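You operate a simulated robot arm through the tools that you are given. There is no shell and no other tool.

You are at the controls of a simulated robot arm. One attempt, no reset.

JOB
Put the wick on the glass with no gold band and fill it with wax to its line.
Fine: slide the glass under the spout and leave it there, the heater off at the end.
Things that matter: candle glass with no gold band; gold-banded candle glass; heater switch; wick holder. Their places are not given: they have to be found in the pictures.

Only the result counts: the job must be done as asked and must still hold three seconds after the hand-in. Knocking over, shifting, dropping, spilling or breaking anything else fails it.

ROBOT AND FRAMES
A 6-joint arm with a three-finger gripper, fixed in place. Base frame: the origin is at the foot of the arm, x ahead of it, y to its left, z up. Lengths are in m, angles in rad, forces in N, time in s.
Its first joint turns from -2.897 to 2.897 rad. Payload 4.89 kg.
Tool frame: the origin (TCP) lies between the finger pads and is the grasp point; the fingertips stand 0.03 m ahead of it; z points along the fingers, y is the line along which they close. The gripper opens to 0.164 m. The gripper's body begins 0.125 m behind the TCP.
Orientation is that of the tool frame in the base frame, as a unit quaternion [w, x, y, z]. With the fingers straight down and closing along the base's y, the tool's x points along the base's -x, its y along +y and its z along -z.

CONTROLS
- The arm moves only by the tool drive_tool. Its argument "targets" is a list of rows, each a list of 7 numbers: the shift along the tool's x, y, z in units of 50 mm (1.0 is 50 mm), then the turn, a rotation vector about the tool's x, y, z in units of 5 degrees (1.0 is 5 degrees), then the opening in per cent of the stroke, from 0 (shut) to 100 (fully open). In form: [[x, y, z, ax, ay, az, hand], ...]. A call has 1 to 20 rows; each row shifts and turns the commanded pose from where the row before left it, along the tool's axes as they then stand. A call with a number of a shift or a turn outside -1 to 1 is refused whole. Rows are played at 5 a second. More than 0.05 m and 0.15 rad between two rows, or a gripper value outside its range, and nothing of the call is played. Where a pose cannot be reached the arm comes as near as it can. A force on the tool above 40 N (or 10 N above the force at the start of the call, whichever is more), or a blocked arm, ends the call early, and 0.2 s more pass. Each finger travels about 0.108 m/s and halts on what it meets, pressing with about 43 N; the grip force reading is that of the motor and also rises with nothing between the fingers. The clock runs only during rows and for 0.2 s after the last one: add rows that do not move to give the fingers time. It gives the time, the measured TCP pose, the force on the tool (base axes), the opening and the grip force at its end, in the units of the frame above (readings bear some noise), with the torque about the TCP (base axes, N m) and any sound that the robot's microphone picked up.
- Cameras (640 x 400 px; columns grow to the right, rows downward): "scene" is fixed at [0.0492, 0.6486, 1.3724]; the picture's right is [-0.65, -0.76, 0.00], its down [-0.19, 0.16, -0.97] and it looks along [0.74, -0.63, -0.25] (base axes); focal length 354 px, centre (320, 200). "wrist" rides on the gripper at [0.076, -0.002, -0.152] in the tool frame; the picture's right is [0.02, 1.00, 0.00], its down [-0.88, 0.02, -0.47] and it looks along [-0.47, 0.01, 0.88] (tool axes); focal length 247 px, centre (320, 200).
- capture(camera): a new picture of that camera. It takes no simulated time.
- lift_body(by): slides the trunk up (or, below 0, down) by that many m; the arm rides with it, the base frame stays. It gives what a move gives, with no picture.
- point_at(camera, pixels): for up to 12 pixels [column, row] of the newest picture of that camera ("zoom" is the newest enlarged one), the place [x, y, z] in the base frame of the surface seen there, good to about 0.002 m. It takes no simulated time.
- close_up(camera, box): a new picture of the part [left, top, right, bottom] of that camera's present view, enlarged. It takes no simulated time.
- job_done(): hands the job in; it is judged then, once.

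Unless the task says otherwise, let go and move clear before handing in.

The tools are called after "Call:" by a JSON object that holds its "api" and its "payload". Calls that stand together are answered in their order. drive_tool: Moves the arm, as the interface text tells. Its arguments: {"type":"object","properties":{"targets":{"type":"array","items":{"type":"array","items":{"type":"number"}}}},"required":["targets"]} The other tools are called the same way: lift_body (by) slides the trunk up or down; capture (camera) takes a picture; point_at (camera, pixels) gives the place of the surface under pixels of a picture; close_up (camera, box) takes an enlarged picture of a part of a camera's view; job_done () hands the job in.

At the start:

```text
time: 0.0
tcp_pos: [0.627, -0.0618, 1.1948]
tcp_rot: [0.0, 0.0, 1.0, 0.0]
wrist_force: [-0.4, 0.2, 0.9]
torque: [0.02, 0.0, 0.0]
grip_width: 0.164
finger_force: 0.1
trunk travel left (down, up): [-0.15, 0.24]
```

scene: 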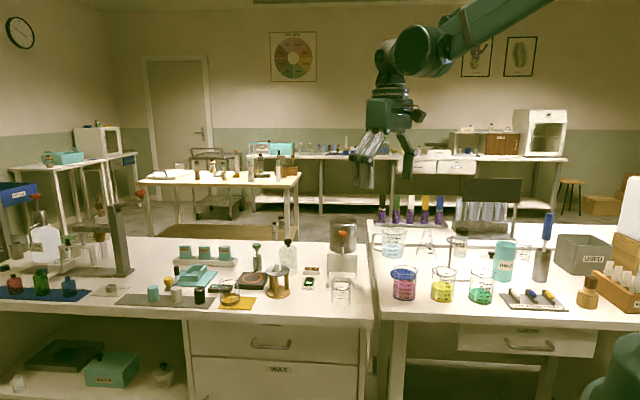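
wrist: 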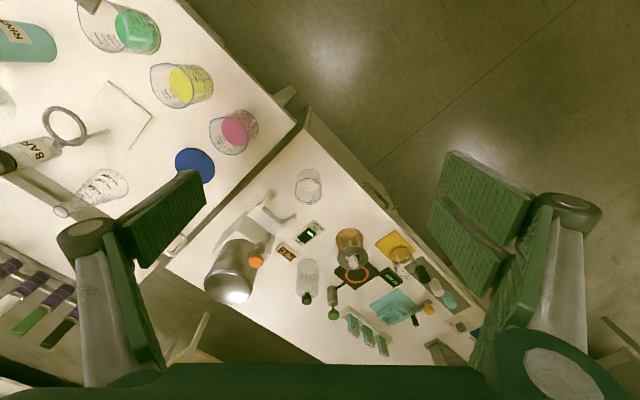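

The scene shows a wax bench on the left (metal wax pot near pixel (343,235), glasses near (341,290) and (229,292)). I'll zoom in on the bench to identify the items.

Call:
{"api": "close_up", "payload": {"camera": "scene", "box": [200, 200, 380, 320]}}

Call:
{"api": "close_up", "payload": {"camera": "wrist", "box": [200, 150, 480, 360]}}

Call:
{"api": "close_up", "payload": {"camera": "scene", "box": [0, 200, 210, 330]}}

```text
3.33 times, centred on (290, 260) of scene
```

zoom: 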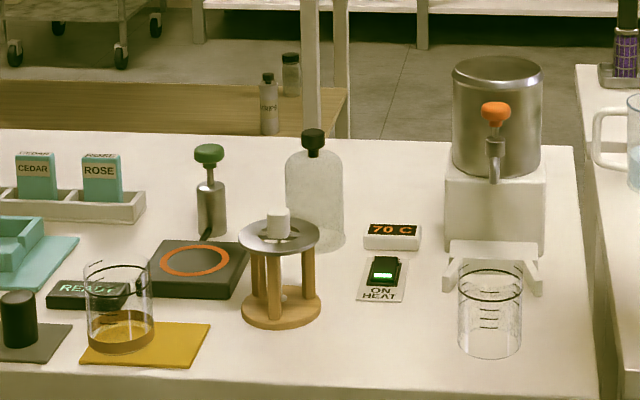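

```text
1.90 times, centred on (340, 255) of wrist
```

zoom: 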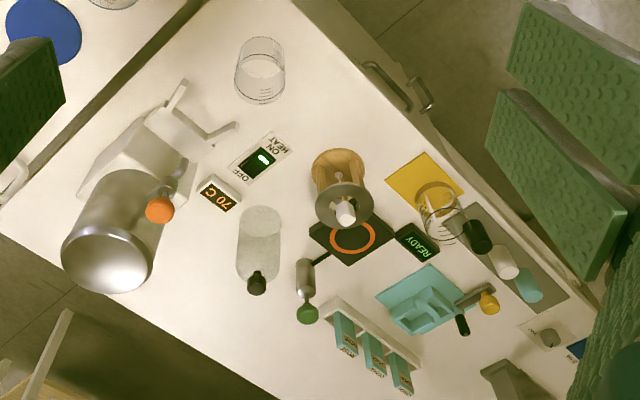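

```text
3.05 times, centred on (105, 265) of scene
```

zoom: 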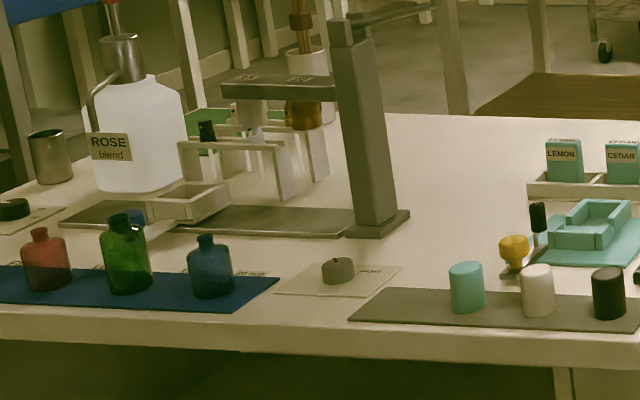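

I'll enlarge each candidate item further to tell the plain glass from the banded one, and look at the wick holder, tap and switch.

Call:
{"api": "close_up", "payload": {"camera": "scene", "box": [318, 210, 378, 310]}}

Call:
{"api": "close_up", "payload": {"camera": "scene", "box": [210, 260, 300, 315]}}

Call:
{"api": "close_up", "payload": {"camera": "scene", "box": [290, 250, 330, 300]}}

```text
4.00 times, centred on (348, 260) of scene
```

zoom: 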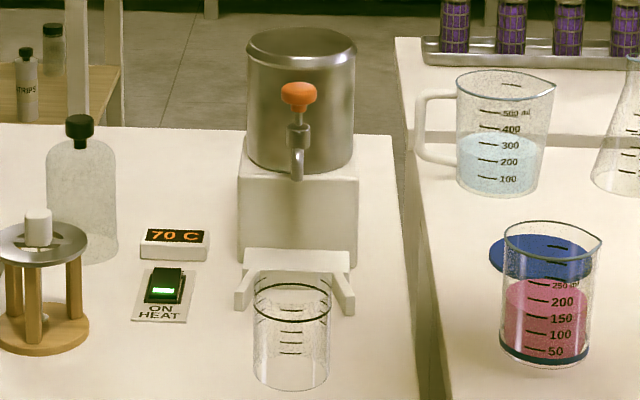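

```text
7.11 times, centred on (255, 288) of scene
```

zoom: 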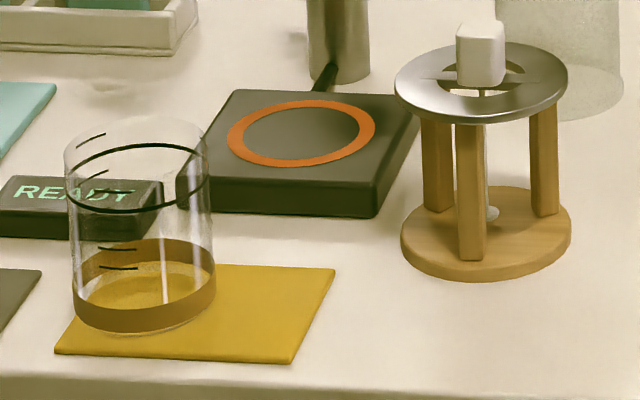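

```text
8.00 times, centred on (310, 275) of scene
```

zoom: 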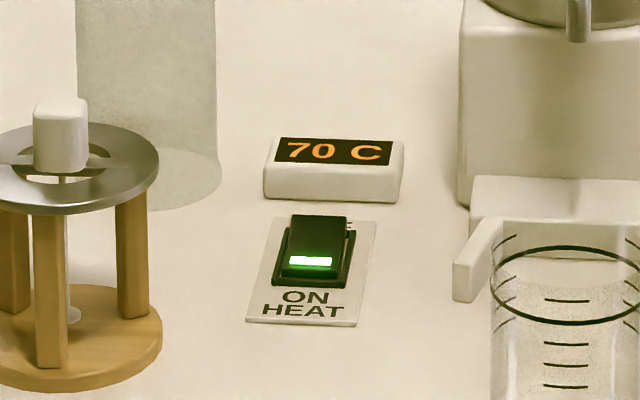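

The right-hand glass (pixel 341,290) has only black lines, while the left one (229,292) carries a gold band at its foot. So the right glass is the target. Now I'll measure positions from the scene picture.

Call:
{"api": "capture", "payload": {"camera": "scene"}}

Call:
{"api": "close_up", "payload": {"camera": "scene", "box": [318, 210, 378, 310]}}

Call:
{"api": "point_at", "payload": {"camera": "zoom", "pixels": [[291, 388], [291, 278], [291, 318], [298, 92], [298, 135], [297, 178], [298, 215], [298, 262], [240, 300], [346, 300], [164, 292], [40, 225]]}}

```text
taken
```

scene: 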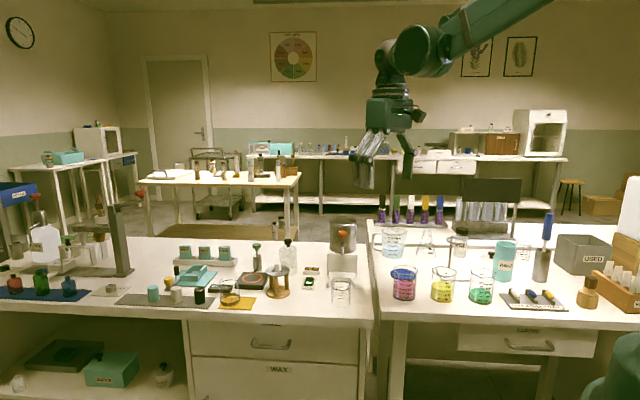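

```text
4.00 times, centred on (348, 260) of scene
```

zoom: 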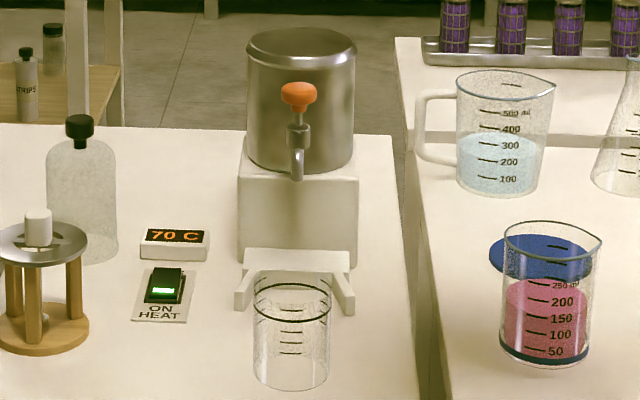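

```text
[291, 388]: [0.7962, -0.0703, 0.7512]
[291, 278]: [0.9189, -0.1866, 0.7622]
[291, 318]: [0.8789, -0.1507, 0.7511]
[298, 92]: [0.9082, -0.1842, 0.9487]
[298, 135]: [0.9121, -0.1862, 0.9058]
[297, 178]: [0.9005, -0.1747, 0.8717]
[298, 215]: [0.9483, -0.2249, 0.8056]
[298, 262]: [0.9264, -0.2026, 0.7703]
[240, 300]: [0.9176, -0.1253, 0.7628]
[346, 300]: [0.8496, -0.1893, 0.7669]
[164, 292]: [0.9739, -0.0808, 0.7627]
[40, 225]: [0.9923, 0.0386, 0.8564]
```

Call:
{"api": "close_up", "payload": {"camera": "wrist", "box": [200, 160, 330, 310]}}

Call:
{"api": "close_up", "payload": {"camera": "wrist", "box": [290, 200, 420, 290]}}

```text
2.67 times, centred on (265, 235) of wrist
```

zoom: 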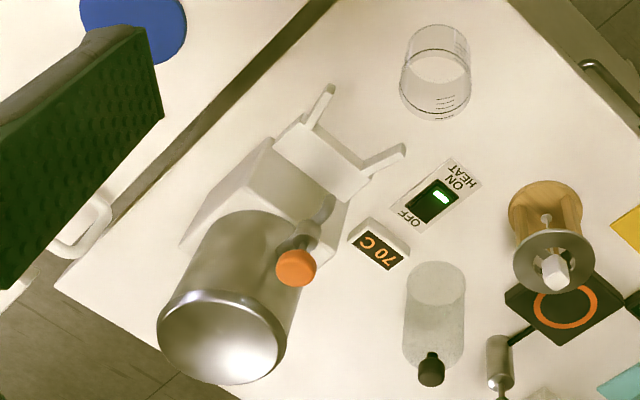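

```text
4.44 times, centred on (355, 245) of wrist
```

zoom: 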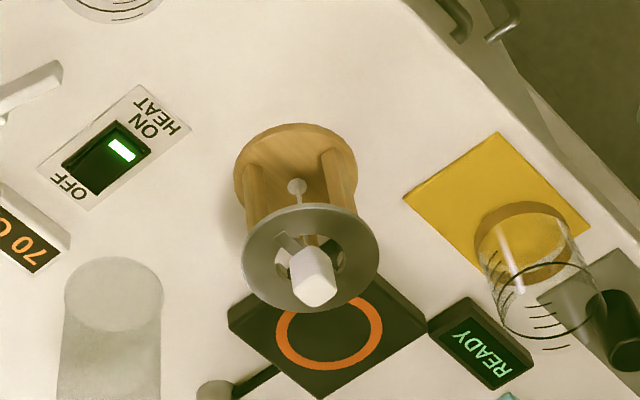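

The wick holder looks like a round metal disc with a white knob resting on a wooden three-post stand, with the wick hanging beneath. I'll measure the stand, knob and disc, then the glass and dispenser.

Call:
{"api": "point_at", "payload": {"camera": "zoom", "pixels": [[312, 278], [318, 255], [268, 260], [360, 250], [310, 213], [297, 186], [258, 175], [330, 150], [285, 240], [345, 245], [300, 302], [120, 155]]}}

Call:
{"api": "close_up", "payload": {"camera": "scene", "box": [262, 262, 298, 300]}}

Call:
{"api": "point_at", "payload": {"camera": "zoom", "pixels": [[320, 30], [320, 120], [150, 130], [500, 130], [320, 200], [200, 200], [270, 260], [330, 340], [330, 395], [300, 330], [150, 300], [500, 300]]}}

```text
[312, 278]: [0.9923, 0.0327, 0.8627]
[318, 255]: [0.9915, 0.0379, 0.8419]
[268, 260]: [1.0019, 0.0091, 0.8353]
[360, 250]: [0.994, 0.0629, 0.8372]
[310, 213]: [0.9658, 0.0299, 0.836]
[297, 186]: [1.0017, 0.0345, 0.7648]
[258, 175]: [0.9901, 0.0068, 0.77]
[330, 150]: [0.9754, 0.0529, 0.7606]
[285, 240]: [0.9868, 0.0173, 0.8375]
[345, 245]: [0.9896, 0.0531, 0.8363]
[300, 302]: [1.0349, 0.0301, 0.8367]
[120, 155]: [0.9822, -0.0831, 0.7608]
```

```text
10.53 times, centred on (280, 281) of scene
```

zoom: 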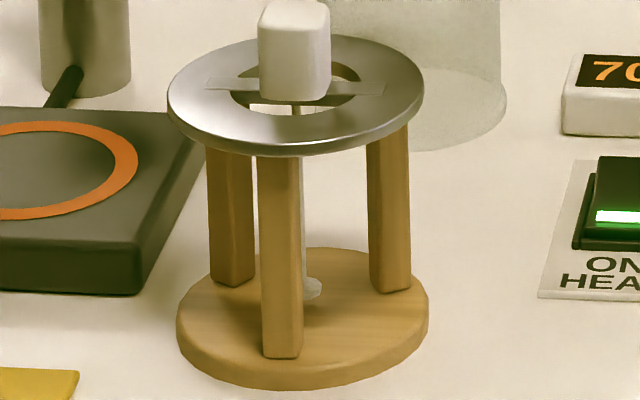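

```text
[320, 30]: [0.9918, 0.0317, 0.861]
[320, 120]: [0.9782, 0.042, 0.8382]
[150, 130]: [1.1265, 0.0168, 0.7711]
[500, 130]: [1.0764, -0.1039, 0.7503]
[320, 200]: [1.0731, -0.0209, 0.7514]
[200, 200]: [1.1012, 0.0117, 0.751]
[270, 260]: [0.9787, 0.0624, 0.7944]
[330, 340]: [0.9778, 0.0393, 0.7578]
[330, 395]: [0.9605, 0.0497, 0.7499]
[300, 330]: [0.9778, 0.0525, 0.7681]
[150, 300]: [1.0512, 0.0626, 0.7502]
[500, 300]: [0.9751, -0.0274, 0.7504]
```

The wick holder's disc is centred near (0.997, 0.034), its top at z≈0.838, with the knob up to about 0.863. Next I'll measure the plain glass, its surroundings, and the dispenser from the wrist view.

Call:
{"api": "close_up", "payload": {"camera": "wrist", "box": [270, 150, 350, 220]}}

Call:
{"api": "point_at", "payload": {"camera": "zoom", "pixels": [[310, 170], [320, 260], [240, 210], [385, 210], [310, 300], [310, 360], [240, 380], [390, 380], [310, 130], [250, 150], [385, 150], [315, 335]]}}

Call:
{"api": "close_up", "payload": {"camera": "scene", "box": [322, 268, 362, 312]}}

Call:
{"api": "point_at", "payload": {"camera": "zoom", "pixels": [[320, 320], [320, 360], [200, 300], [430, 300], [320, 150], [320, 240], [195, 150], [445, 150], [320, 60], [200, 90], [440, 90], [320, 376]]}}

```text
5.71 times, centred on (310, 185) of wrist
```

zoom: 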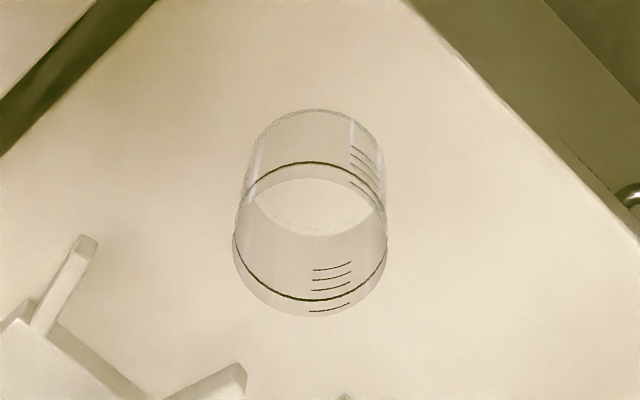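

```text
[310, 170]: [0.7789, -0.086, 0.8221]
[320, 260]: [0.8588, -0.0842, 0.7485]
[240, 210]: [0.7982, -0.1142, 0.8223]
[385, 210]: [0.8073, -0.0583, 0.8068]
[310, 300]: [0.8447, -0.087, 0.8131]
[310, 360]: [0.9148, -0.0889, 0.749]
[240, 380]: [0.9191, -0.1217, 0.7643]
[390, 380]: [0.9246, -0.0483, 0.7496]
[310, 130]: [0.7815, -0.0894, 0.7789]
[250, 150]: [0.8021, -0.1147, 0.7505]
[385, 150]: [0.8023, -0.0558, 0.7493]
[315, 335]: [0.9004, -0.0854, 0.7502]
```

```text
9.09 times, centred on (342, 290) of scene
```

zoom: 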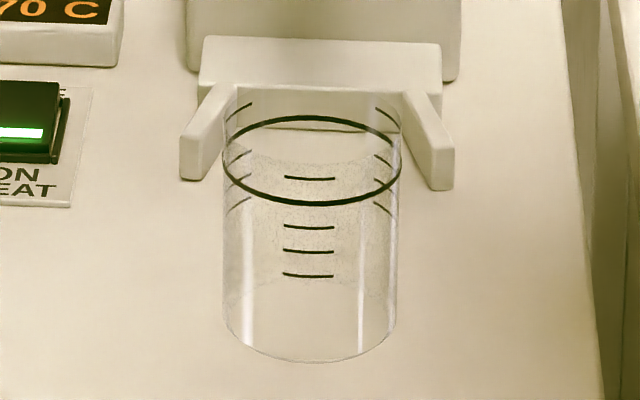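

```text
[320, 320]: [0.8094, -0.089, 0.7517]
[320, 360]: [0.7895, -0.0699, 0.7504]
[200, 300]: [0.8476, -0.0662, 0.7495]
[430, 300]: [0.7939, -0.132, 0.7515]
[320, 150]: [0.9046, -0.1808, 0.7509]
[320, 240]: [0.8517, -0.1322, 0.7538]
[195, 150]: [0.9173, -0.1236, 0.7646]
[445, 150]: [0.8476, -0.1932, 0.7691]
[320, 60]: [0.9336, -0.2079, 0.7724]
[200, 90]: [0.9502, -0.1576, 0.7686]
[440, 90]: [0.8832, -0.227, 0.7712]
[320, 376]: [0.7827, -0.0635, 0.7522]
```

The plain glass is centred near (0.813, −0.088), r≈0.032, with its fill line near z≈0.82. The fork tips at (0.917,−0.124) and (0.848,−0.193) and the spout near (0.90,−0.175,0.87) show the dispenser facing along (−0.7,0.7). I'll lower the arm for a closer wrist view.

Call:
{"api": "drive_tool", "payload": {"targets": [[-0.365, -0.29, 0.725, 0, 0, 0, 100], [-0.365, -0.29, 0.725, 0, 0, 0, 100], [-0.365, -0.29, 0.725, 0, 0, 0, 100], [-0.365, -0.29, 0.725, 0, 0, 0, 100], [0, 0, 0, 0, 0, 0, 100]]}}

Call:
{"api": "capture", "payload": {"camera": "wrist"}}

Call:
{"api": "capture", "payload": {"camera": "scene"}}

```text
time: 1.2
tcp_pos: [0.7016, -0.1205, 1.0496]
tcp_rot: [0.002, 0.001, 1.0, 0.001]
wrist_force: [-0.1, 0.1, -0.5]
torque: [0.0, 0.09, 0.01]
grip_width: 0.1638
finger_force: 0.0
trunk travel left (down, up): [-0.15, 0.24]
```

```text
taken
```

wrist: 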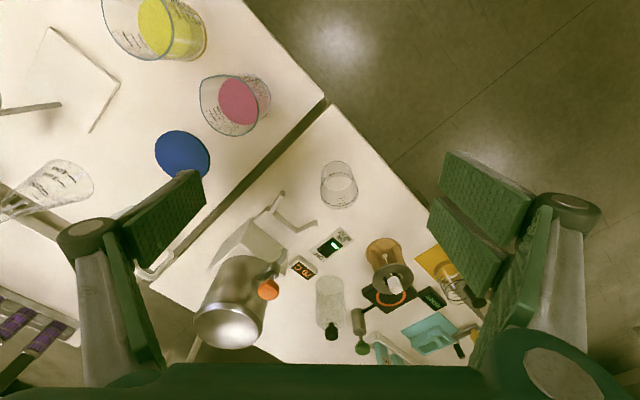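

```text
taken
```

scene: 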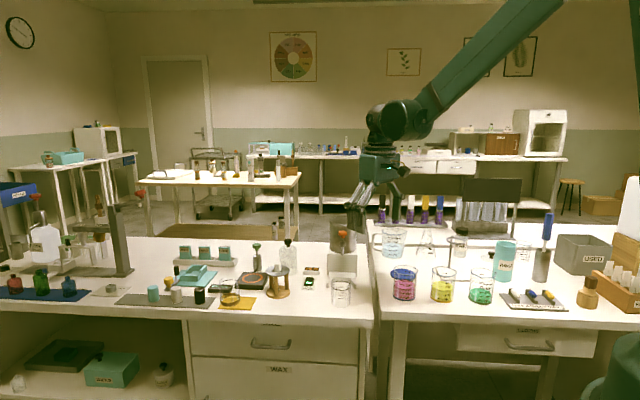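

The wrist view now shows the dispenser at pixel (250,280), the glass at (338,185), and the wick stand at (388,265). I'll zoom in on each.

Call:
{"api": "close_up", "payload": {"camera": "wrist", "box": [200, 180, 330, 350]}}

Call:
{"api": "close_up", "payload": {"camera": "wrist", "box": [240, 230, 300, 310]}}

Call:
{"api": "close_up", "payload": {"camera": "wrist", "box": [350, 225, 430, 315]}}

Call:
{"api": "close_up", "payload": {"camera": "scene", "box": [325, 218, 365, 262]}}

```text
2.35 times, centred on (265, 265) of wrist
```

zoom: 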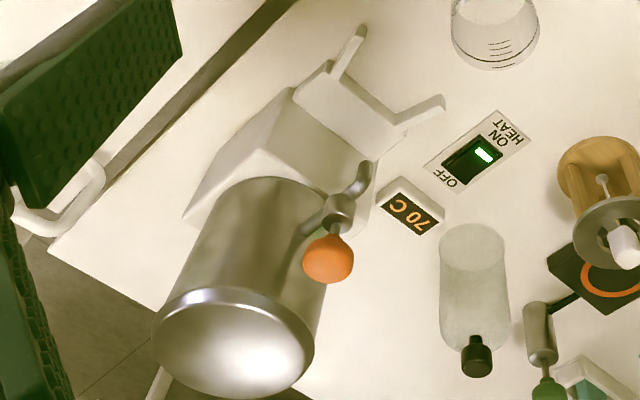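

```text
5.00 times, centred on (270, 270) of wrist
```

zoom: 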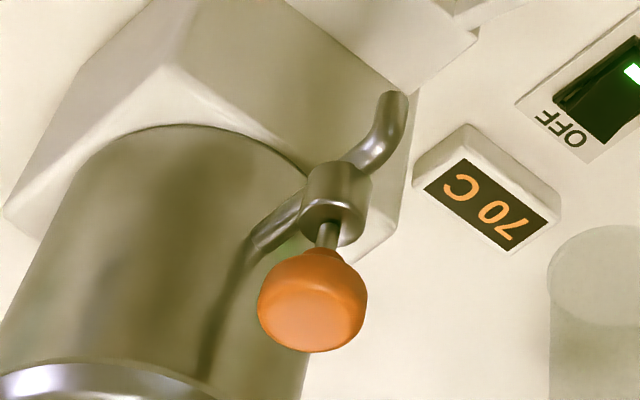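

```text
4.44 times, centred on (390, 270) of wrist
```

zoom: 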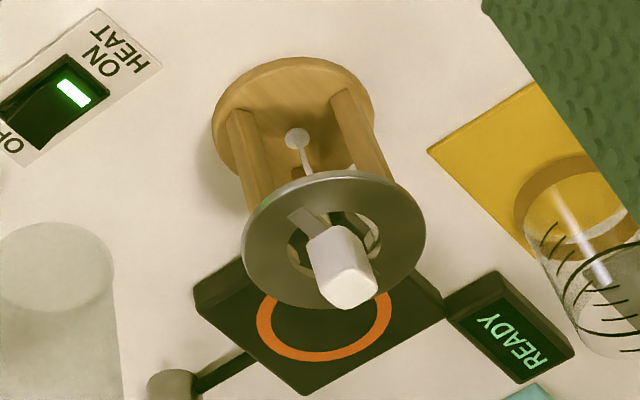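

```text
9.09 times, centred on (345, 240) of scene
```

zoom: 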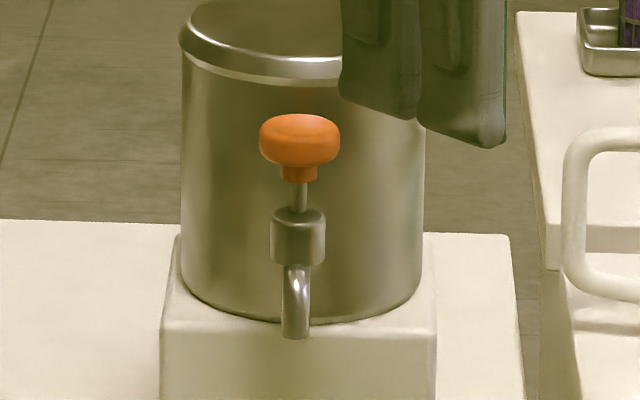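

The orange knob sits on a stem over the valve body: a push-button plunger above the curved spout. I'll measure the knob, valve body, spout tip, and the glass rim precisely.

Call:
{"api": "point_at", "payload": {"camera": "zoom", "pixels": [[300, 122], [300, 145], [265, 140], [335, 140], [298, 195], [298, 240], [298, 275], [293, 300], [294, 325], [294, 335], [284, 330], [305, 330]]}}

Call:
{"api": "close_up", "payload": {"camera": "wrist", "box": [310, 155, 370, 215]}}

```text
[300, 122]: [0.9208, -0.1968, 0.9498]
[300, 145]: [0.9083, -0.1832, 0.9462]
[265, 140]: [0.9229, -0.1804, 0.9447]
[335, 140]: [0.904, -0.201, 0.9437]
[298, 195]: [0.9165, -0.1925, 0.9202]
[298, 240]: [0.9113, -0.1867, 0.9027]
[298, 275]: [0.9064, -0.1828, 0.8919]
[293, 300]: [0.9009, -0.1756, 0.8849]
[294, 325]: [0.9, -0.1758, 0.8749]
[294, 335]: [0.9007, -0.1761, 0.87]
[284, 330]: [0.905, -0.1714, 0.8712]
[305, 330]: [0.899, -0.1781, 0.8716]
```

```text
6.67 times, centred on (340, 185) of wrist
```

zoom: 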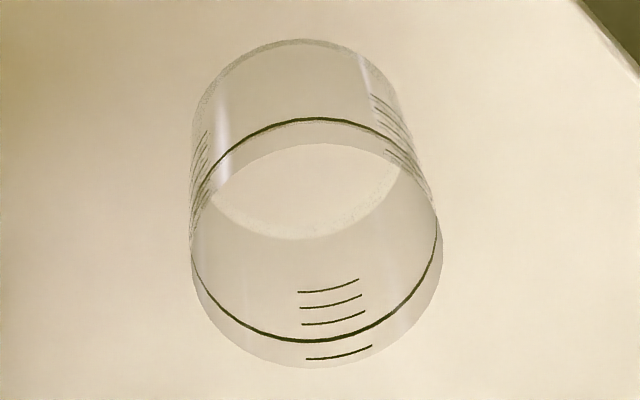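

The spout tip is near (0.9035,−0.179), z≈0.869. The knob axis is near (0.9185,−0.1945), top z≈0.951, and the glass rim works out to z≈0.828. I'll now measure the fork and switch.

Call:
{"api": "close_up", "payload": {"camera": "wrist", "box": [255, 185, 325, 250]}}

Call:
{"api": "close_up", "payload": {"camera": "wrist", "box": [310, 220, 360, 270]}}

```text
6.15 times, centred on (290, 218) of wrist
```

zoom: 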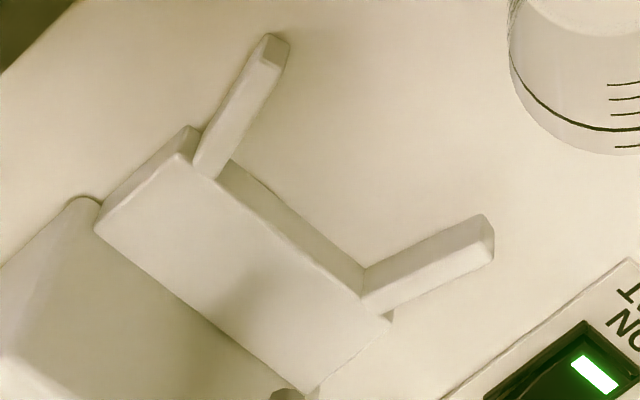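

```text
8.00 times, centred on (335, 245) of wrist
```

zoom: 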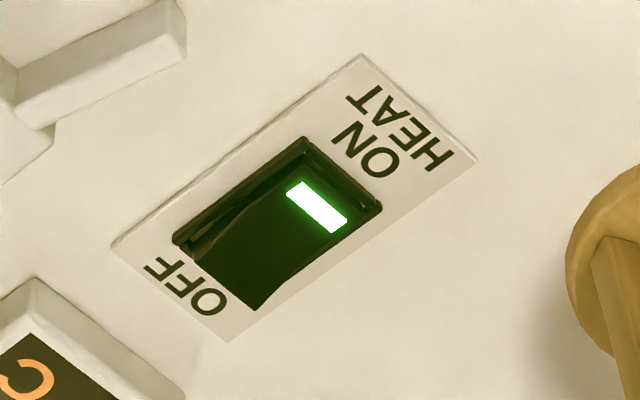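

Call:
{"api": "point_at", "payload": {"camera": "zoom", "pixels": [[318, 207], [340, 180], [275, 240], [230, 260], [215, 240], [250, 290], [305, 145], [375, 205], [180, 235], [245, 300], [290, 200], [170, 285]]}}

Call:
{"api": "close_up", "payload": {"camera": "wrist", "box": [255, 185, 325, 250]}}

Call:
{"api": "point_at", "payload": {"camera": "zoom", "pixels": [[268, 60], [478, 240], [230, 180], [300, 230], [350, 275], [225, 170], [360, 290], [290, 240], [220, 300], [160, 180], [350, 340], [285, 390]]}}

```text
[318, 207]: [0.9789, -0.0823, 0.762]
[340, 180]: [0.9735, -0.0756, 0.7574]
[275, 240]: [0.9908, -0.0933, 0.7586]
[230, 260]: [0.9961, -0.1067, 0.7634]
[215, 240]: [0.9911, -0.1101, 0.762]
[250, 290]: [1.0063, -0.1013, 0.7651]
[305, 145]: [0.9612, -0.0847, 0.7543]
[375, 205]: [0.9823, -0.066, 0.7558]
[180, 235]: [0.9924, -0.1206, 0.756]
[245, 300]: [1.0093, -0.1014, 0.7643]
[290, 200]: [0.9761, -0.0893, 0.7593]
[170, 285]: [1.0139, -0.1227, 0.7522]
```

```text
6.15 times, centred on (290, 218) of wrist
```

zoom: 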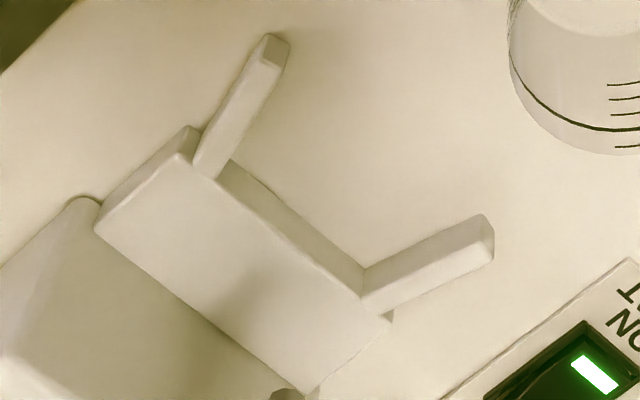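

```text
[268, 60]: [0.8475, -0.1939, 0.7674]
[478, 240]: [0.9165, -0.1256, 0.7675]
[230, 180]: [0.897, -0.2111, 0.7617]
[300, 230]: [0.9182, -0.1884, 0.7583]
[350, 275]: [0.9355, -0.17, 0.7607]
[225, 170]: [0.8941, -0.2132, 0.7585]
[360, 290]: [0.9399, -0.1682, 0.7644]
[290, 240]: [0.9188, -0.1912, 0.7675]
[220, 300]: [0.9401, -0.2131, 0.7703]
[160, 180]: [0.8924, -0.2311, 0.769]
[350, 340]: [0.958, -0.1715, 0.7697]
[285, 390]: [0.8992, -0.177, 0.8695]
```

The stop plate's front face lies at about u≈0.782 along the fork axis. A glass pushed home therefore stands with the spout over the opening beside the knob, and the wick disc must keep its orientation. The rocker's ON end is lit and its OFF end is near (1.003,−0.104,0.765). I'll yaw the tool 45° and move toward the wick stand.

Call:
{"api": "drive_tool", "payload": {"targets": [[0, 0, 0, 0, 0, 1, 100], [0, 0, 0, 0, 0, 1, 100], [0, 0, 0, 0, 0, 1, 100], [0, 0, 0, 0, 0, 1, 100], [0, 0, 0, 0, 0, 1, 100], [0, 0, 0, 0, 0, 1, 100], [0, 0, 0, 0, 0, 1, 100], [0, 0, 0, 0, 0, 1, 100], [0, 0, 0, 0, 0, 1, 100], [0, 0, 0, 0, 0, 0, 100]]}}

```text
time: 3.4
tcp_pos: [0.7004, -0.1203, 1.0508]
tcp_rot: [0.001, 0.383, 0.924, 0.001]
wrist_force: [-0.2, -0.7, -0.6]
torque: [-0.01, -0.01, 0.01]
grip_width: 0.1642
finger_force: 0.0
trunk travel left (down, up): [-0.15, 0.24]
```

The yaw is as intended (tool y along (0.707,0.707)). Now I'll move toward the wick stand at height 1.03.

Call:
{"api": "drive_tool", "payload": {"targets": [[-0.198, 0.806, 0.057, 0, 0, 0, 100], [-0.198, 0.806, 0.057, 0, 0, 0, 100], [-0.198, 0.806, 0.057, 0, 0, 0, 100], [-0.198, 0.806, 0.057, 0, 0, 0, 100], [-0.198, 0.806, 0.057, 0, 0, 0, 100], [-0.198, 0.806, 0.057, 0, 0, 0, 100], [-0.198, 0.806, 0.057, 0, 0, 0, 100], [0, 0, 0, 0, 0, 0, 100]]}}

Call:
{"api": "capture", "payload": {"camera": "wrist"}}

Call:
{"api": "capture", "payload": {"camera": "scene"}}

```text
time: 5.2
tcp_pos: [0.9495, 0.0325, 1.03]
tcp_rot: [0.0, 0.382, 0.924, 0.001]
wrist_force: [0.2, 0.5, 0.8]
torque: [-0.02, 0.07, 0.01]
grip_width: 0.1639
finger_force: 0.1
trunk travel left (down, up): [-0.15, 0.24]
```

```text
taken
```

wrist: 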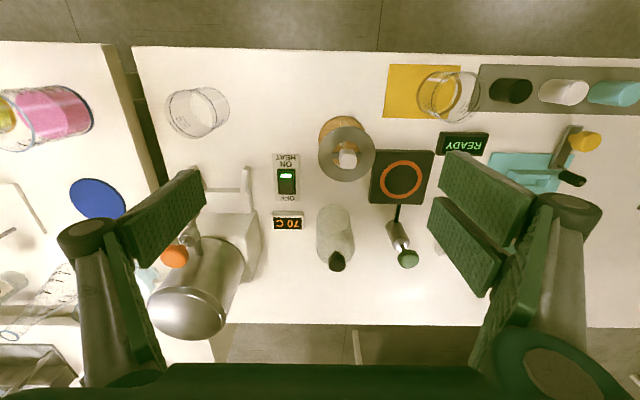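

```text
taken
```

scene: 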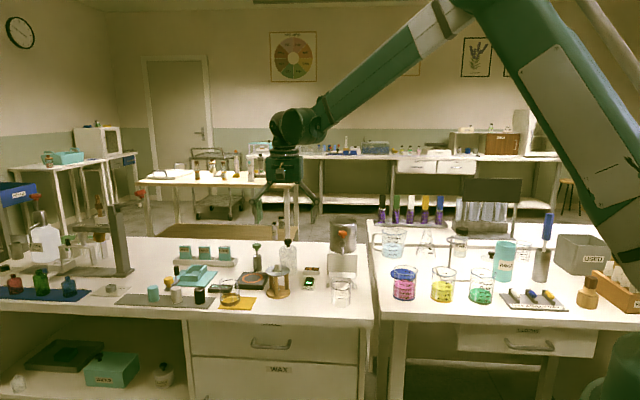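

Call:
{"api": "close_up", "payload": {"camera": "wrist", "box": [310, 110, 385, 190]}}

Call:
{"api": "point_at", "payload": {"camera": "zoom", "pixels": [[310, 225], [275, 200], [345, 200], [275, 255], [345, 255], [310, 245], [190, 210], [430, 210], [310, 100], [310, 330], [240, 190], [390, 190]]}}

```text
5.00 times, centred on (348, 150) of wrist
```

zoom: 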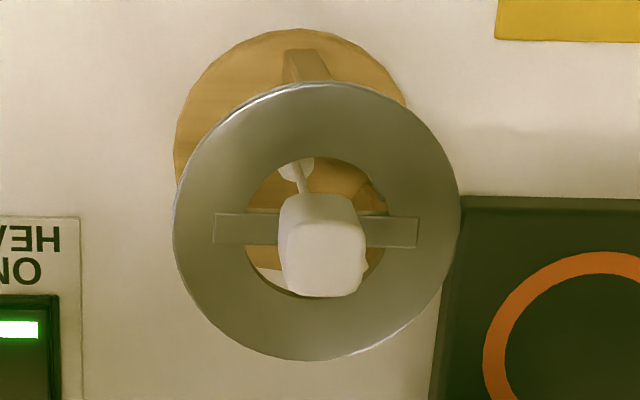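

```text
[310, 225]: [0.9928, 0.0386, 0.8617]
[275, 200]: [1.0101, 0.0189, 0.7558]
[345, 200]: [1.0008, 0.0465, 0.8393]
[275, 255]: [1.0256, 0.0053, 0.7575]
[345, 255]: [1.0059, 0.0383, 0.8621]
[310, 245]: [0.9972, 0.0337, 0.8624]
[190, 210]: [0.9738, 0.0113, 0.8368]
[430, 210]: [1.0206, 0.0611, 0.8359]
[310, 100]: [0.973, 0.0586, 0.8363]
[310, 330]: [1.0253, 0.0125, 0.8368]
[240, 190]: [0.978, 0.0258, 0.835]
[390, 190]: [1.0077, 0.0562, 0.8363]
```

The disc (bar along the tool's y) is centred near (1.002, 0.035). The knob is about 22 mm square, spanning z 0.838 to 0.862. I'll check the heights of the tall neighbours before descending.

Call:
{"api": "point_at", "payload": {"camera": "wrist", "pixels": [[337, 262], [337, 215], [337, 240], [408, 260], [400, 235], [397, 212], [403, 178], [385, 160], [288, 180], [286, 222], [240, 180], [190, 300]]}}

```text
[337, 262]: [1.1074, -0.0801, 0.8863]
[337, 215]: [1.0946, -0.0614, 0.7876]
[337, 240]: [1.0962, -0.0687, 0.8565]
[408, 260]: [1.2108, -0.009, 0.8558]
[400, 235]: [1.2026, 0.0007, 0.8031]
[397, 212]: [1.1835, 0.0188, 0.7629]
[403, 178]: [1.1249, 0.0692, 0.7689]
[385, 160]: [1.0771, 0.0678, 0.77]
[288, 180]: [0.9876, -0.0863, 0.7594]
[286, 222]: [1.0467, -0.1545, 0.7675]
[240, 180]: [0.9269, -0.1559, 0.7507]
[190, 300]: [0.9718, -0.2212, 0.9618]
```

The bottle cap at (1.107,−0.08,0.89) and the other tall items are clear of the approach. I'll move over the knob with the fingers partly closed.

Call:
{"api": "drive_tool", "payload": {"targets": [[-0.236, 0.259, 0.3, 0, 0, 0, 60], [-0.236, 0.259, 0.3, 0, 0, 0, 40], [-0.236, 0.259, 0.3, 0, 0, 0, 34], [0, 0, 0.3, 0, 0, 0, 34], [0, 0, 0.3, 0, 0, 0, 34], [0, 0, 0, 0, 0, 0, 34]]}}

Call:
{"api": "capture", "payload": {"camera": "wrist"}}

Call:
{"api": "capture", "payload": {"camera": "scene"}}

```text
time: 6.6
tcp_pos: [1.0016, 0.0337, 0.9561]
tcp_rot: [-0.001, 0.383, 0.924, 0.0]
wrist_force: [-0.6, -0.9, 0.0]
torque: [0.02, 0.02, 0.02]
grip_width: 0.0558
finger_force: 0.0
trunk travel left (down, up): [-0.15, 0.24]
```

```text
taken
```

wrist: 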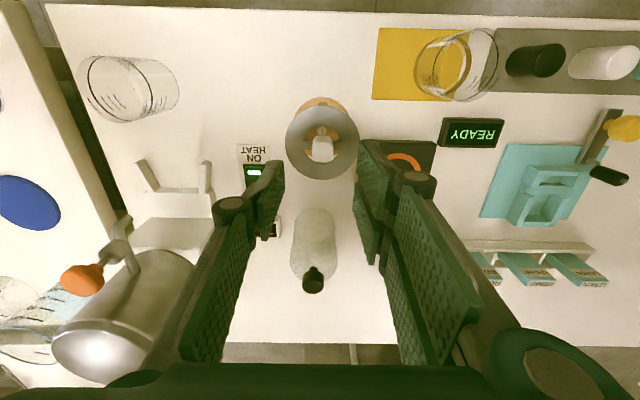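

```text
taken
```

scene: 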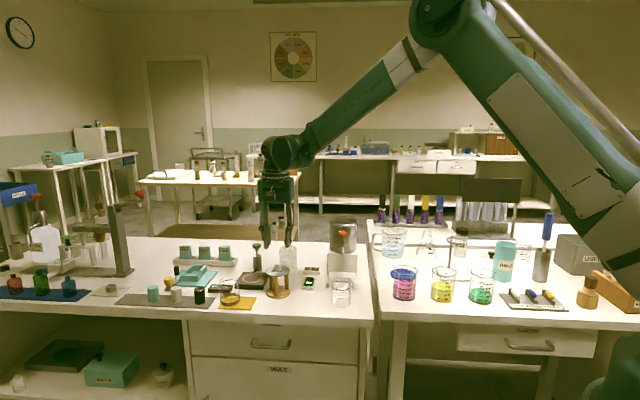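

The tool stands above the knob, which sits midway between the fingers at pixel (322,150). I'll descend partway and check alignment.

Call:
{"api": "drive_tool", "payload": {"targets": [[0, 0, 0.4, 0, 0, 0, 34], [0, 0, 0.4, 0, 0, 0, 34], [0, 0, 0.2, 0, 0, 0, 34], [0, 0, 0, 0, 0, 0, 34]]}}

Call:
{"api": "capture", "payload": {"camera": "wrist"}}

Call:
{"api": "close_up", "payload": {"camera": "scene", "box": [250, 220, 310, 310]}}

Call:
{"api": "close_up", "payload": {"camera": "wrist", "box": [260, 90, 380, 190]}}

```text
time: 7.6
tcp_pos: [1.0015, 0.0343, 0.9044]
tcp_rot: [0.001, 0.383, 0.924, 0.0]
wrist_force: [-0.5, 0.0, -0.4]
torque: [0.01, 0.03, -0.01]
grip_width: 0.0559
finger_force: 0.0
trunk travel left (down, up): [-0.15, 0.24]
```

```text
taken
```

wrist: 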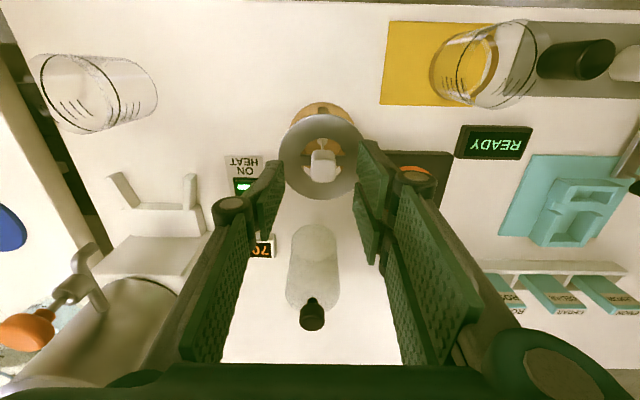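

```text
4.44 times, centred on (280, 265) of scene
```

zoom: 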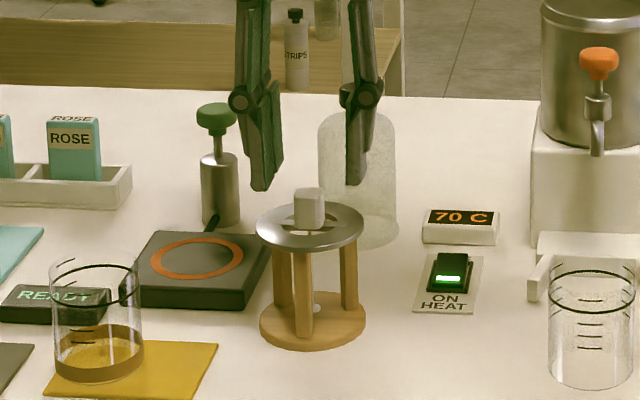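

```text
4.00 times, centred on (320, 140) of wrist
```

zoom: 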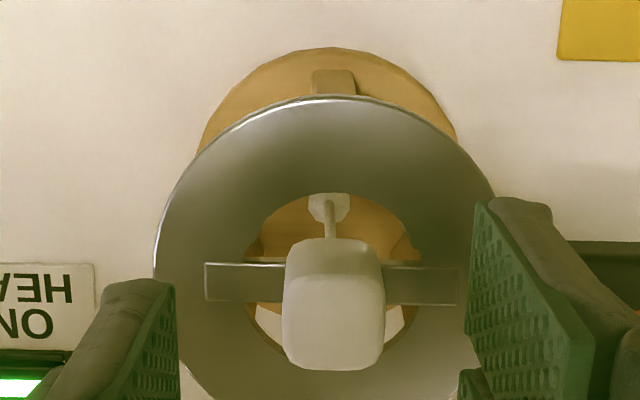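

The fingertips are at z≈0.874, symmetric about the knob to about 1 mm. I'll descend so the tips stop at z≈0.843, above the bar, and close on the knob.

Call:
{"api": "drive_tool", "payload": {"targets": [[0, 0.016, 0.3, 0, 0, 0, 34], [0, 0, 0.3, 0, 0, 0, 34], [0, 0, 0, 0, 0, 0, 34]]}}

Call:
{"api": "close_up", "payload": {"camera": "scene", "box": [250, 240, 310, 310]}}

Call:
{"api": "close_up", "payload": {"camera": "wrist", "box": [260, 90, 380, 190]}}

```text
time: 8.4
tcp_pos: [1.0016, 0.0338, 0.8746]
tcp_rot: [0.0, 0.383, 0.924, 0.001]
wrist_force: [0.6, -0.1, 0.1]
torque: [-0.01, 0.0, 0.01]
grip_width: 0.0556
finger_force: 0.0
trunk travel left (down, up): [-0.15, 0.24]
```

```text
5.71 times, centred on (280, 275) of scene
```

zoom: 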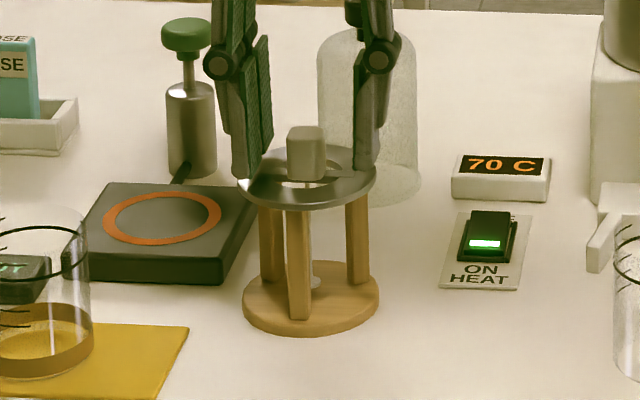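

```text
4.00 times, centred on (320, 140) of wrist
```

zoom: 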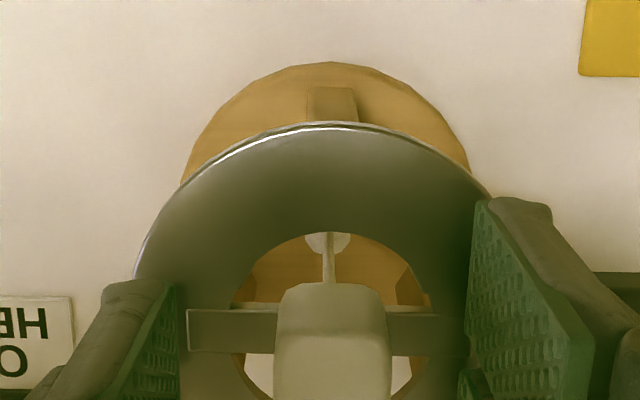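

Call:
{"api": "close_up", "payload": {"camera": "scene", "box": [268, 255, 298, 285]}}

Call:
{"api": "point_at", "payload": {"camera": "zoom", "pixels": [[160, 180], [180, 205], [185, 180], [470, 170], [455, 180], [480, 160]]}}

```text
13.33 times, centred on (283, 270) of scene
```

zoom: 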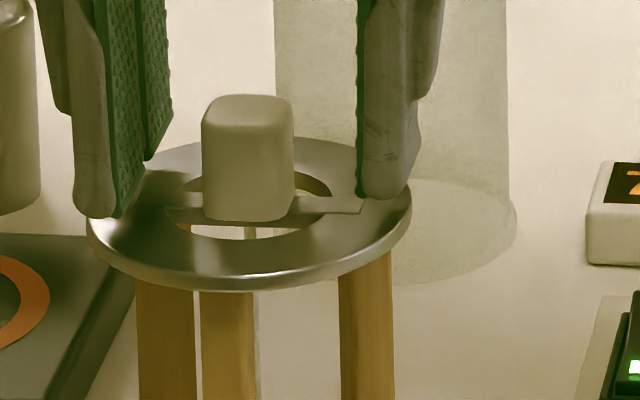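

```text
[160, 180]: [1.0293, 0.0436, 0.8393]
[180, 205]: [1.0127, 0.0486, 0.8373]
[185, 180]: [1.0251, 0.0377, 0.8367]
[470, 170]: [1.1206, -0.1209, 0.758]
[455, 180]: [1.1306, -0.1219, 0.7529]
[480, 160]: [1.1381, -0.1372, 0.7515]
```

Call:
{"api": "point_at", "payload": {"camera": "zoom", "pixels": [[95, 195], [95, 212], [118, 212], [110, 190], [150, 150], [383, 160], [385, 190], [365, 190], [248, 150], [248, 210], [160, 220], [320, 205]]}}

```text
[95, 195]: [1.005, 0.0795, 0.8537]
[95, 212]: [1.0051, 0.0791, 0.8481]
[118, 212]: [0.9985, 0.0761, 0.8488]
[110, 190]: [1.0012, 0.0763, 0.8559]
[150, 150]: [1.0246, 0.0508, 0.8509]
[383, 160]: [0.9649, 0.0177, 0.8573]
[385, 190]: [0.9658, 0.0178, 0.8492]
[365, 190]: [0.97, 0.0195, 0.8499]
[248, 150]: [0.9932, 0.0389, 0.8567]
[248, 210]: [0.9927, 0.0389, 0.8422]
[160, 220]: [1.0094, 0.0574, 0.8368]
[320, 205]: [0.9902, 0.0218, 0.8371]
```

The fingertips sit at z≈0.847 beside the knob, clear of the disc at 0.837. I'll close on the knob.

Call:
{"api": "drive_tool", "payload": {"targets": [[0, 0, 0.04, 0, 0, 0, 24], [0, 0, 0, 0, 0, 0, 18], [0, 0, 0, 0, 0, 0, 8], [0, 0, 0, 0, 0, 0, 8], [0, 0, 0, 0, 0, 0, 8]]}}

Call:
{"api": "close_up", "payload": {"camera": "scene", "box": [268, 255, 298, 285]}}

Call:
{"api": "close_up", "payload": {"camera": "wrist", "box": [260, 90, 380, 190]}}

```text
time: 9.6
tcp_pos: [1.002, 0.0342, 0.8725]
tcp_rot: [0.0, 0.383, 0.924, 0.001]
wrist_force: [-0.6, -0.1, 0.2]
torque: [-0.03, 0.0, 0.02]
grip_width: 0.0204
finger_force: 43.1
trunk travel left (down, up): [-0.15, 0.24]
```

```text
13.33 times, centred on (283, 270) of scene
```

zoom: 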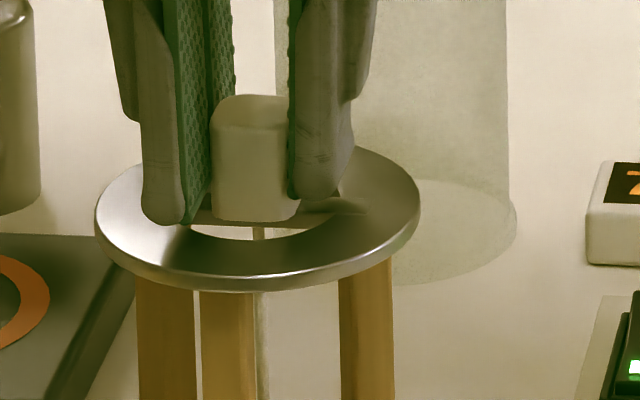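

```text
4.00 times, centred on (320, 140) of wrist
```

zoom: 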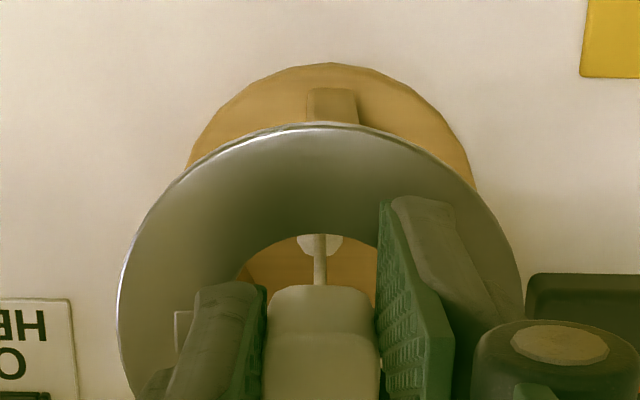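

The knob is gripped (width 0.0204 m), and the disc moved with the knob, so the disc belongs to the holder. I'll lift it straight up slowly.

Call:
{"api": "drive_tool", "payload": {"targets": [[0, 0, -0.1, 0, 0, 0, 8], [0, 0, -0.2, 0, 0, 0, 8], [0, 0, -0.3, 0, 0, 0, 8], [0, 0, -0.4, 0, 0, 0, 8], [0, 0, -0.4, 0, 0, 0, 8], [0, 0, -0.4, 0, 0, 0, 8], [0, 0, -0.4, 0, 0, 0, 8], [0, 0, -0.3, 0, 0, 0, 8], [0, 0, -0.1, 0, 0, 0, 8], [0, 0, 0, 0, 0, 0, 8]]}}

Call:
{"api": "capture", "payload": {"camera": "wrist"}}

Call:
{"api": "close_up", "payload": {"camera": "scene", "box": [240, 210, 320, 310]}}

```text
time: 11.8
tcp_pos: [1.0014, 0.0338, 1.0036]
tcp_rot: [0.0, 0.382, 0.924, 0.001]
wrist_force: [0.1, 0.6, -0.4]
torque: [0.01, -0.02, -0.02]
grip_width: 0.0207
finger_force: 43.5
trunk travel left (down, up): [-0.15, 0.24]
```

```text
taken
```

wrist: 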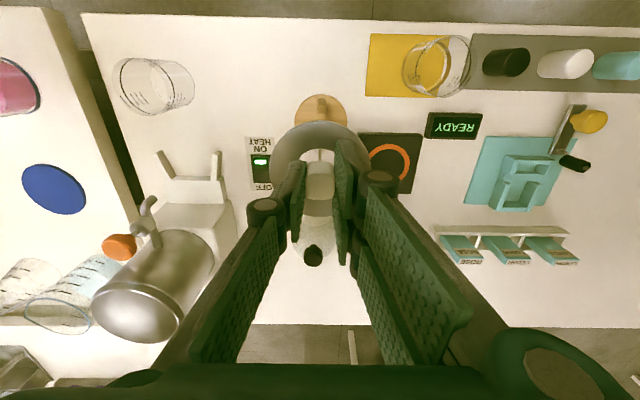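

```text
4.00 times, centred on (280, 260) of scene
```

zoom: 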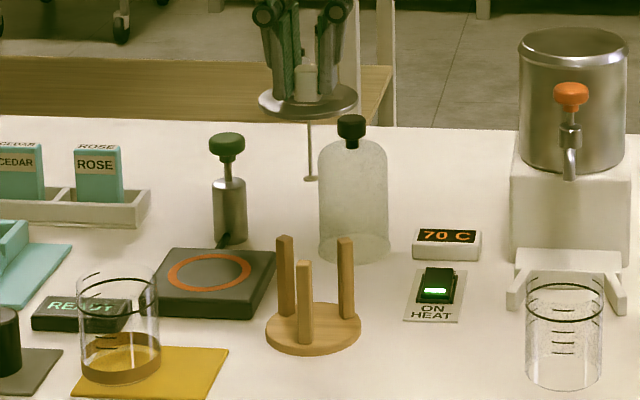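

The holder hangs free with its wick straight down, foot at about z 0.90. I'll carry it level to above the plain glass.

Call:
{"api": "drive_tool", "payload": {"targets": [[0.03, -0.15, 0, 0, 0, 0, 8], [0.06, -0.3, 0, 0, 0, 0, 8], [0.1, -0.45, 0, 0, 0, 0, 8], [0.1, -0.45, 0, 0, 0, 0, 8], [0.1, -0.45, 0, 0, 0, 0, 8], [0.1, -0.45, 0, 0, 0, 0, 8], [0.1, -0.45, 0, 0, 0, 0, 8], [0.1, -0.45, 0, 0, 0, 0, 8], [0.1, -0.45, 0, 0, 0, 0, 8], [0.08, -0.4, 0, 0, 0, 0, 8], [0.04, -0.25, 0, 0, 0, 0, 8], [0.02, -0.13, 0, 0, 0, 0, 8], [0, 0, 0, 0, 0, 0, 8]]}}

Call:
{"api": "capture", "payload": {"camera": "wrist"}}

Call:
{"api": "close_up", "payload": {"camera": "scene", "box": [300, 220, 380, 310]}}

Call:
{"api": "close_up", "payload": {"camera": "wrist", "box": [260, 60, 380, 160]}}

```text
time: 14.6
tcp_pos: [0.8148, -0.0878, 1.0034]
tcp_rot: [0.0, 0.383, 0.924, 0.001]
wrist_force: [0.3, -0.4, 0.2]
torque: [-0.02, 0.0, 0.01]
grip_width: 0.0207
finger_force: 42.3
trunk travel left (down, up): [-0.15, 0.24]
```

```text
taken
```

wrist: 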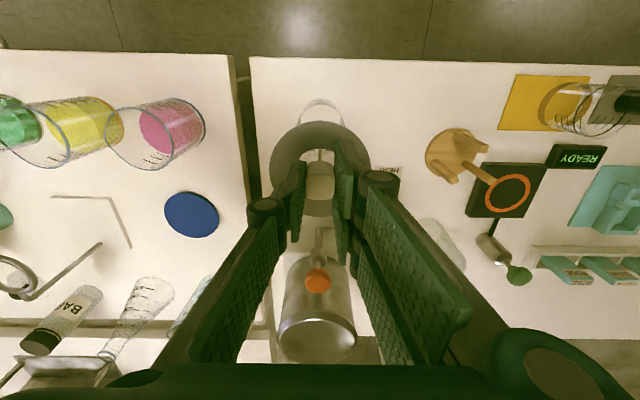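

```text
4.44 times, centred on (340, 265) of scene
```

zoom: 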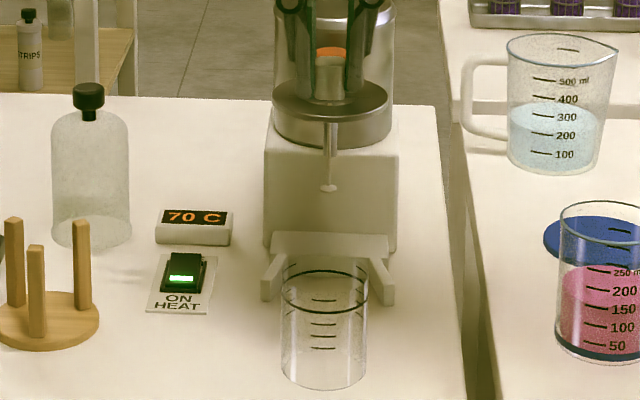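

```text
4.00 times, centred on (320, 110) of wrist
```

zoom: 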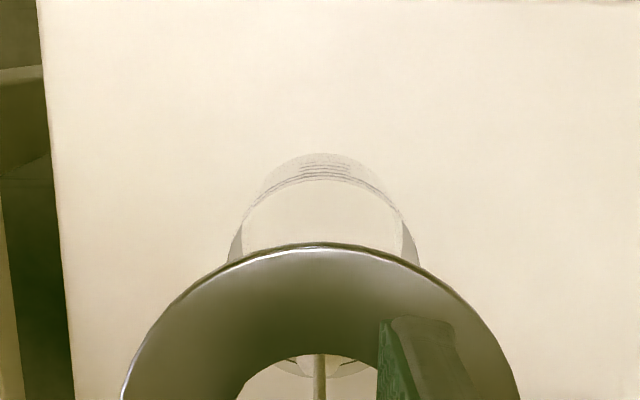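

The holder is nearly over the glass. The pictures show the glass about 1.5–2 mm toward +w and 1.5 mm toward −u of the tool, so I'll correct that and lower until the wick foot is just above the rim.

Call:
{"api": "drive_tool", "payload": {"targets": [[0.03, 0.034, 0.1, 0, 0, 0, 8], [0, 0, 0.25, 0, 0, 0, 8], [0, 0, 0.3, 0, 0, 0, 8], [0, 0, 0.3, 0, 0, 0, 8], [0, 0, 0.15, 0, 0, 0, 8], [0, 0, 0, 0, 0, 0, 8]]}}

Call:
{"api": "close_up", "payload": {"camera": "scene", "box": [310, 240, 370, 310]}}

Call:
{"api": "close_up", "payload": {"camera": "wrist", "box": [260, 60, 380, 160]}}

```text
time: 16.0
tcp_pos: [0.8145, -0.087, 0.9484]
tcp_rot: [0.001, 0.383, 0.924, 0.0]
wrist_force: [-0.4, -0.2, -0.5]
torque: [-0.02, 0.01, 0.01]
grip_width: 0.0209
finger_force: 42.7
trunk travel left (down, up): [-0.15, 0.24]
```

```text
5.71 times, centred on (340, 275) of scene
```

zoom: 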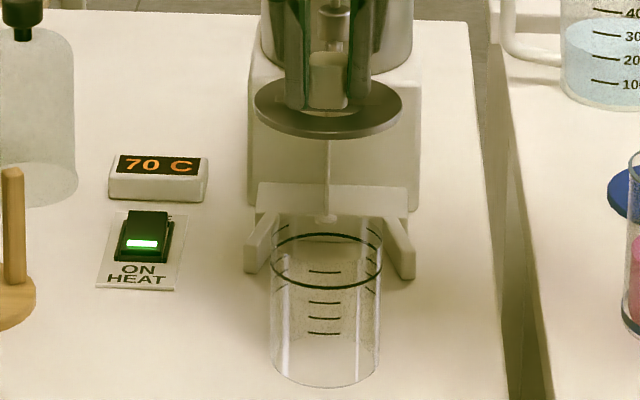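

```text
4.00 times, centred on (320, 110) of wrist
```

zoom: 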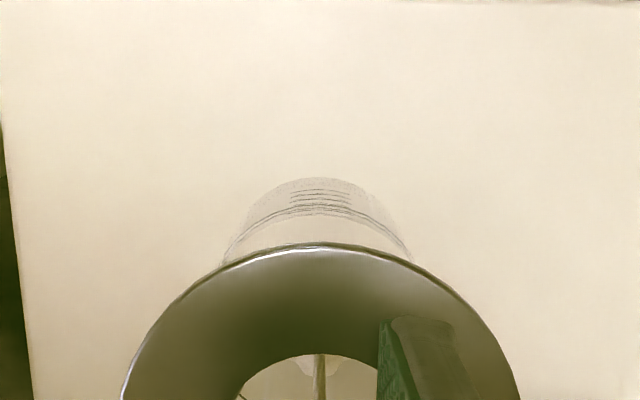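

Call:
{"api": "close_up", "payload": {"camera": "scene", "box": [322, 262, 362, 302]}}

Call:
{"api": "point_at", "payload": {"camera": "zoom", "pixels": [[304, 68], [304, 76], [304, 30], [300, 340], [230, 130], [385, 130], [304, 190], [304, 170]]}}

```text
10.00 times, centred on (342, 282) of scene
```

zoom: 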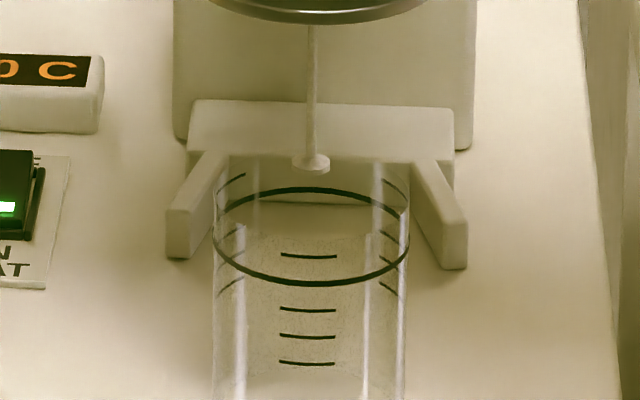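

```text
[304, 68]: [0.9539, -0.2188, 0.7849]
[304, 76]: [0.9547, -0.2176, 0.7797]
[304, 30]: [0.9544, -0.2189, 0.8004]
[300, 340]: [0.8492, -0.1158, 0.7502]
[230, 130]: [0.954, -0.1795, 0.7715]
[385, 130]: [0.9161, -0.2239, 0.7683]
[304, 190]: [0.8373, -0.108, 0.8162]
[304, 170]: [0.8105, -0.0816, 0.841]
```

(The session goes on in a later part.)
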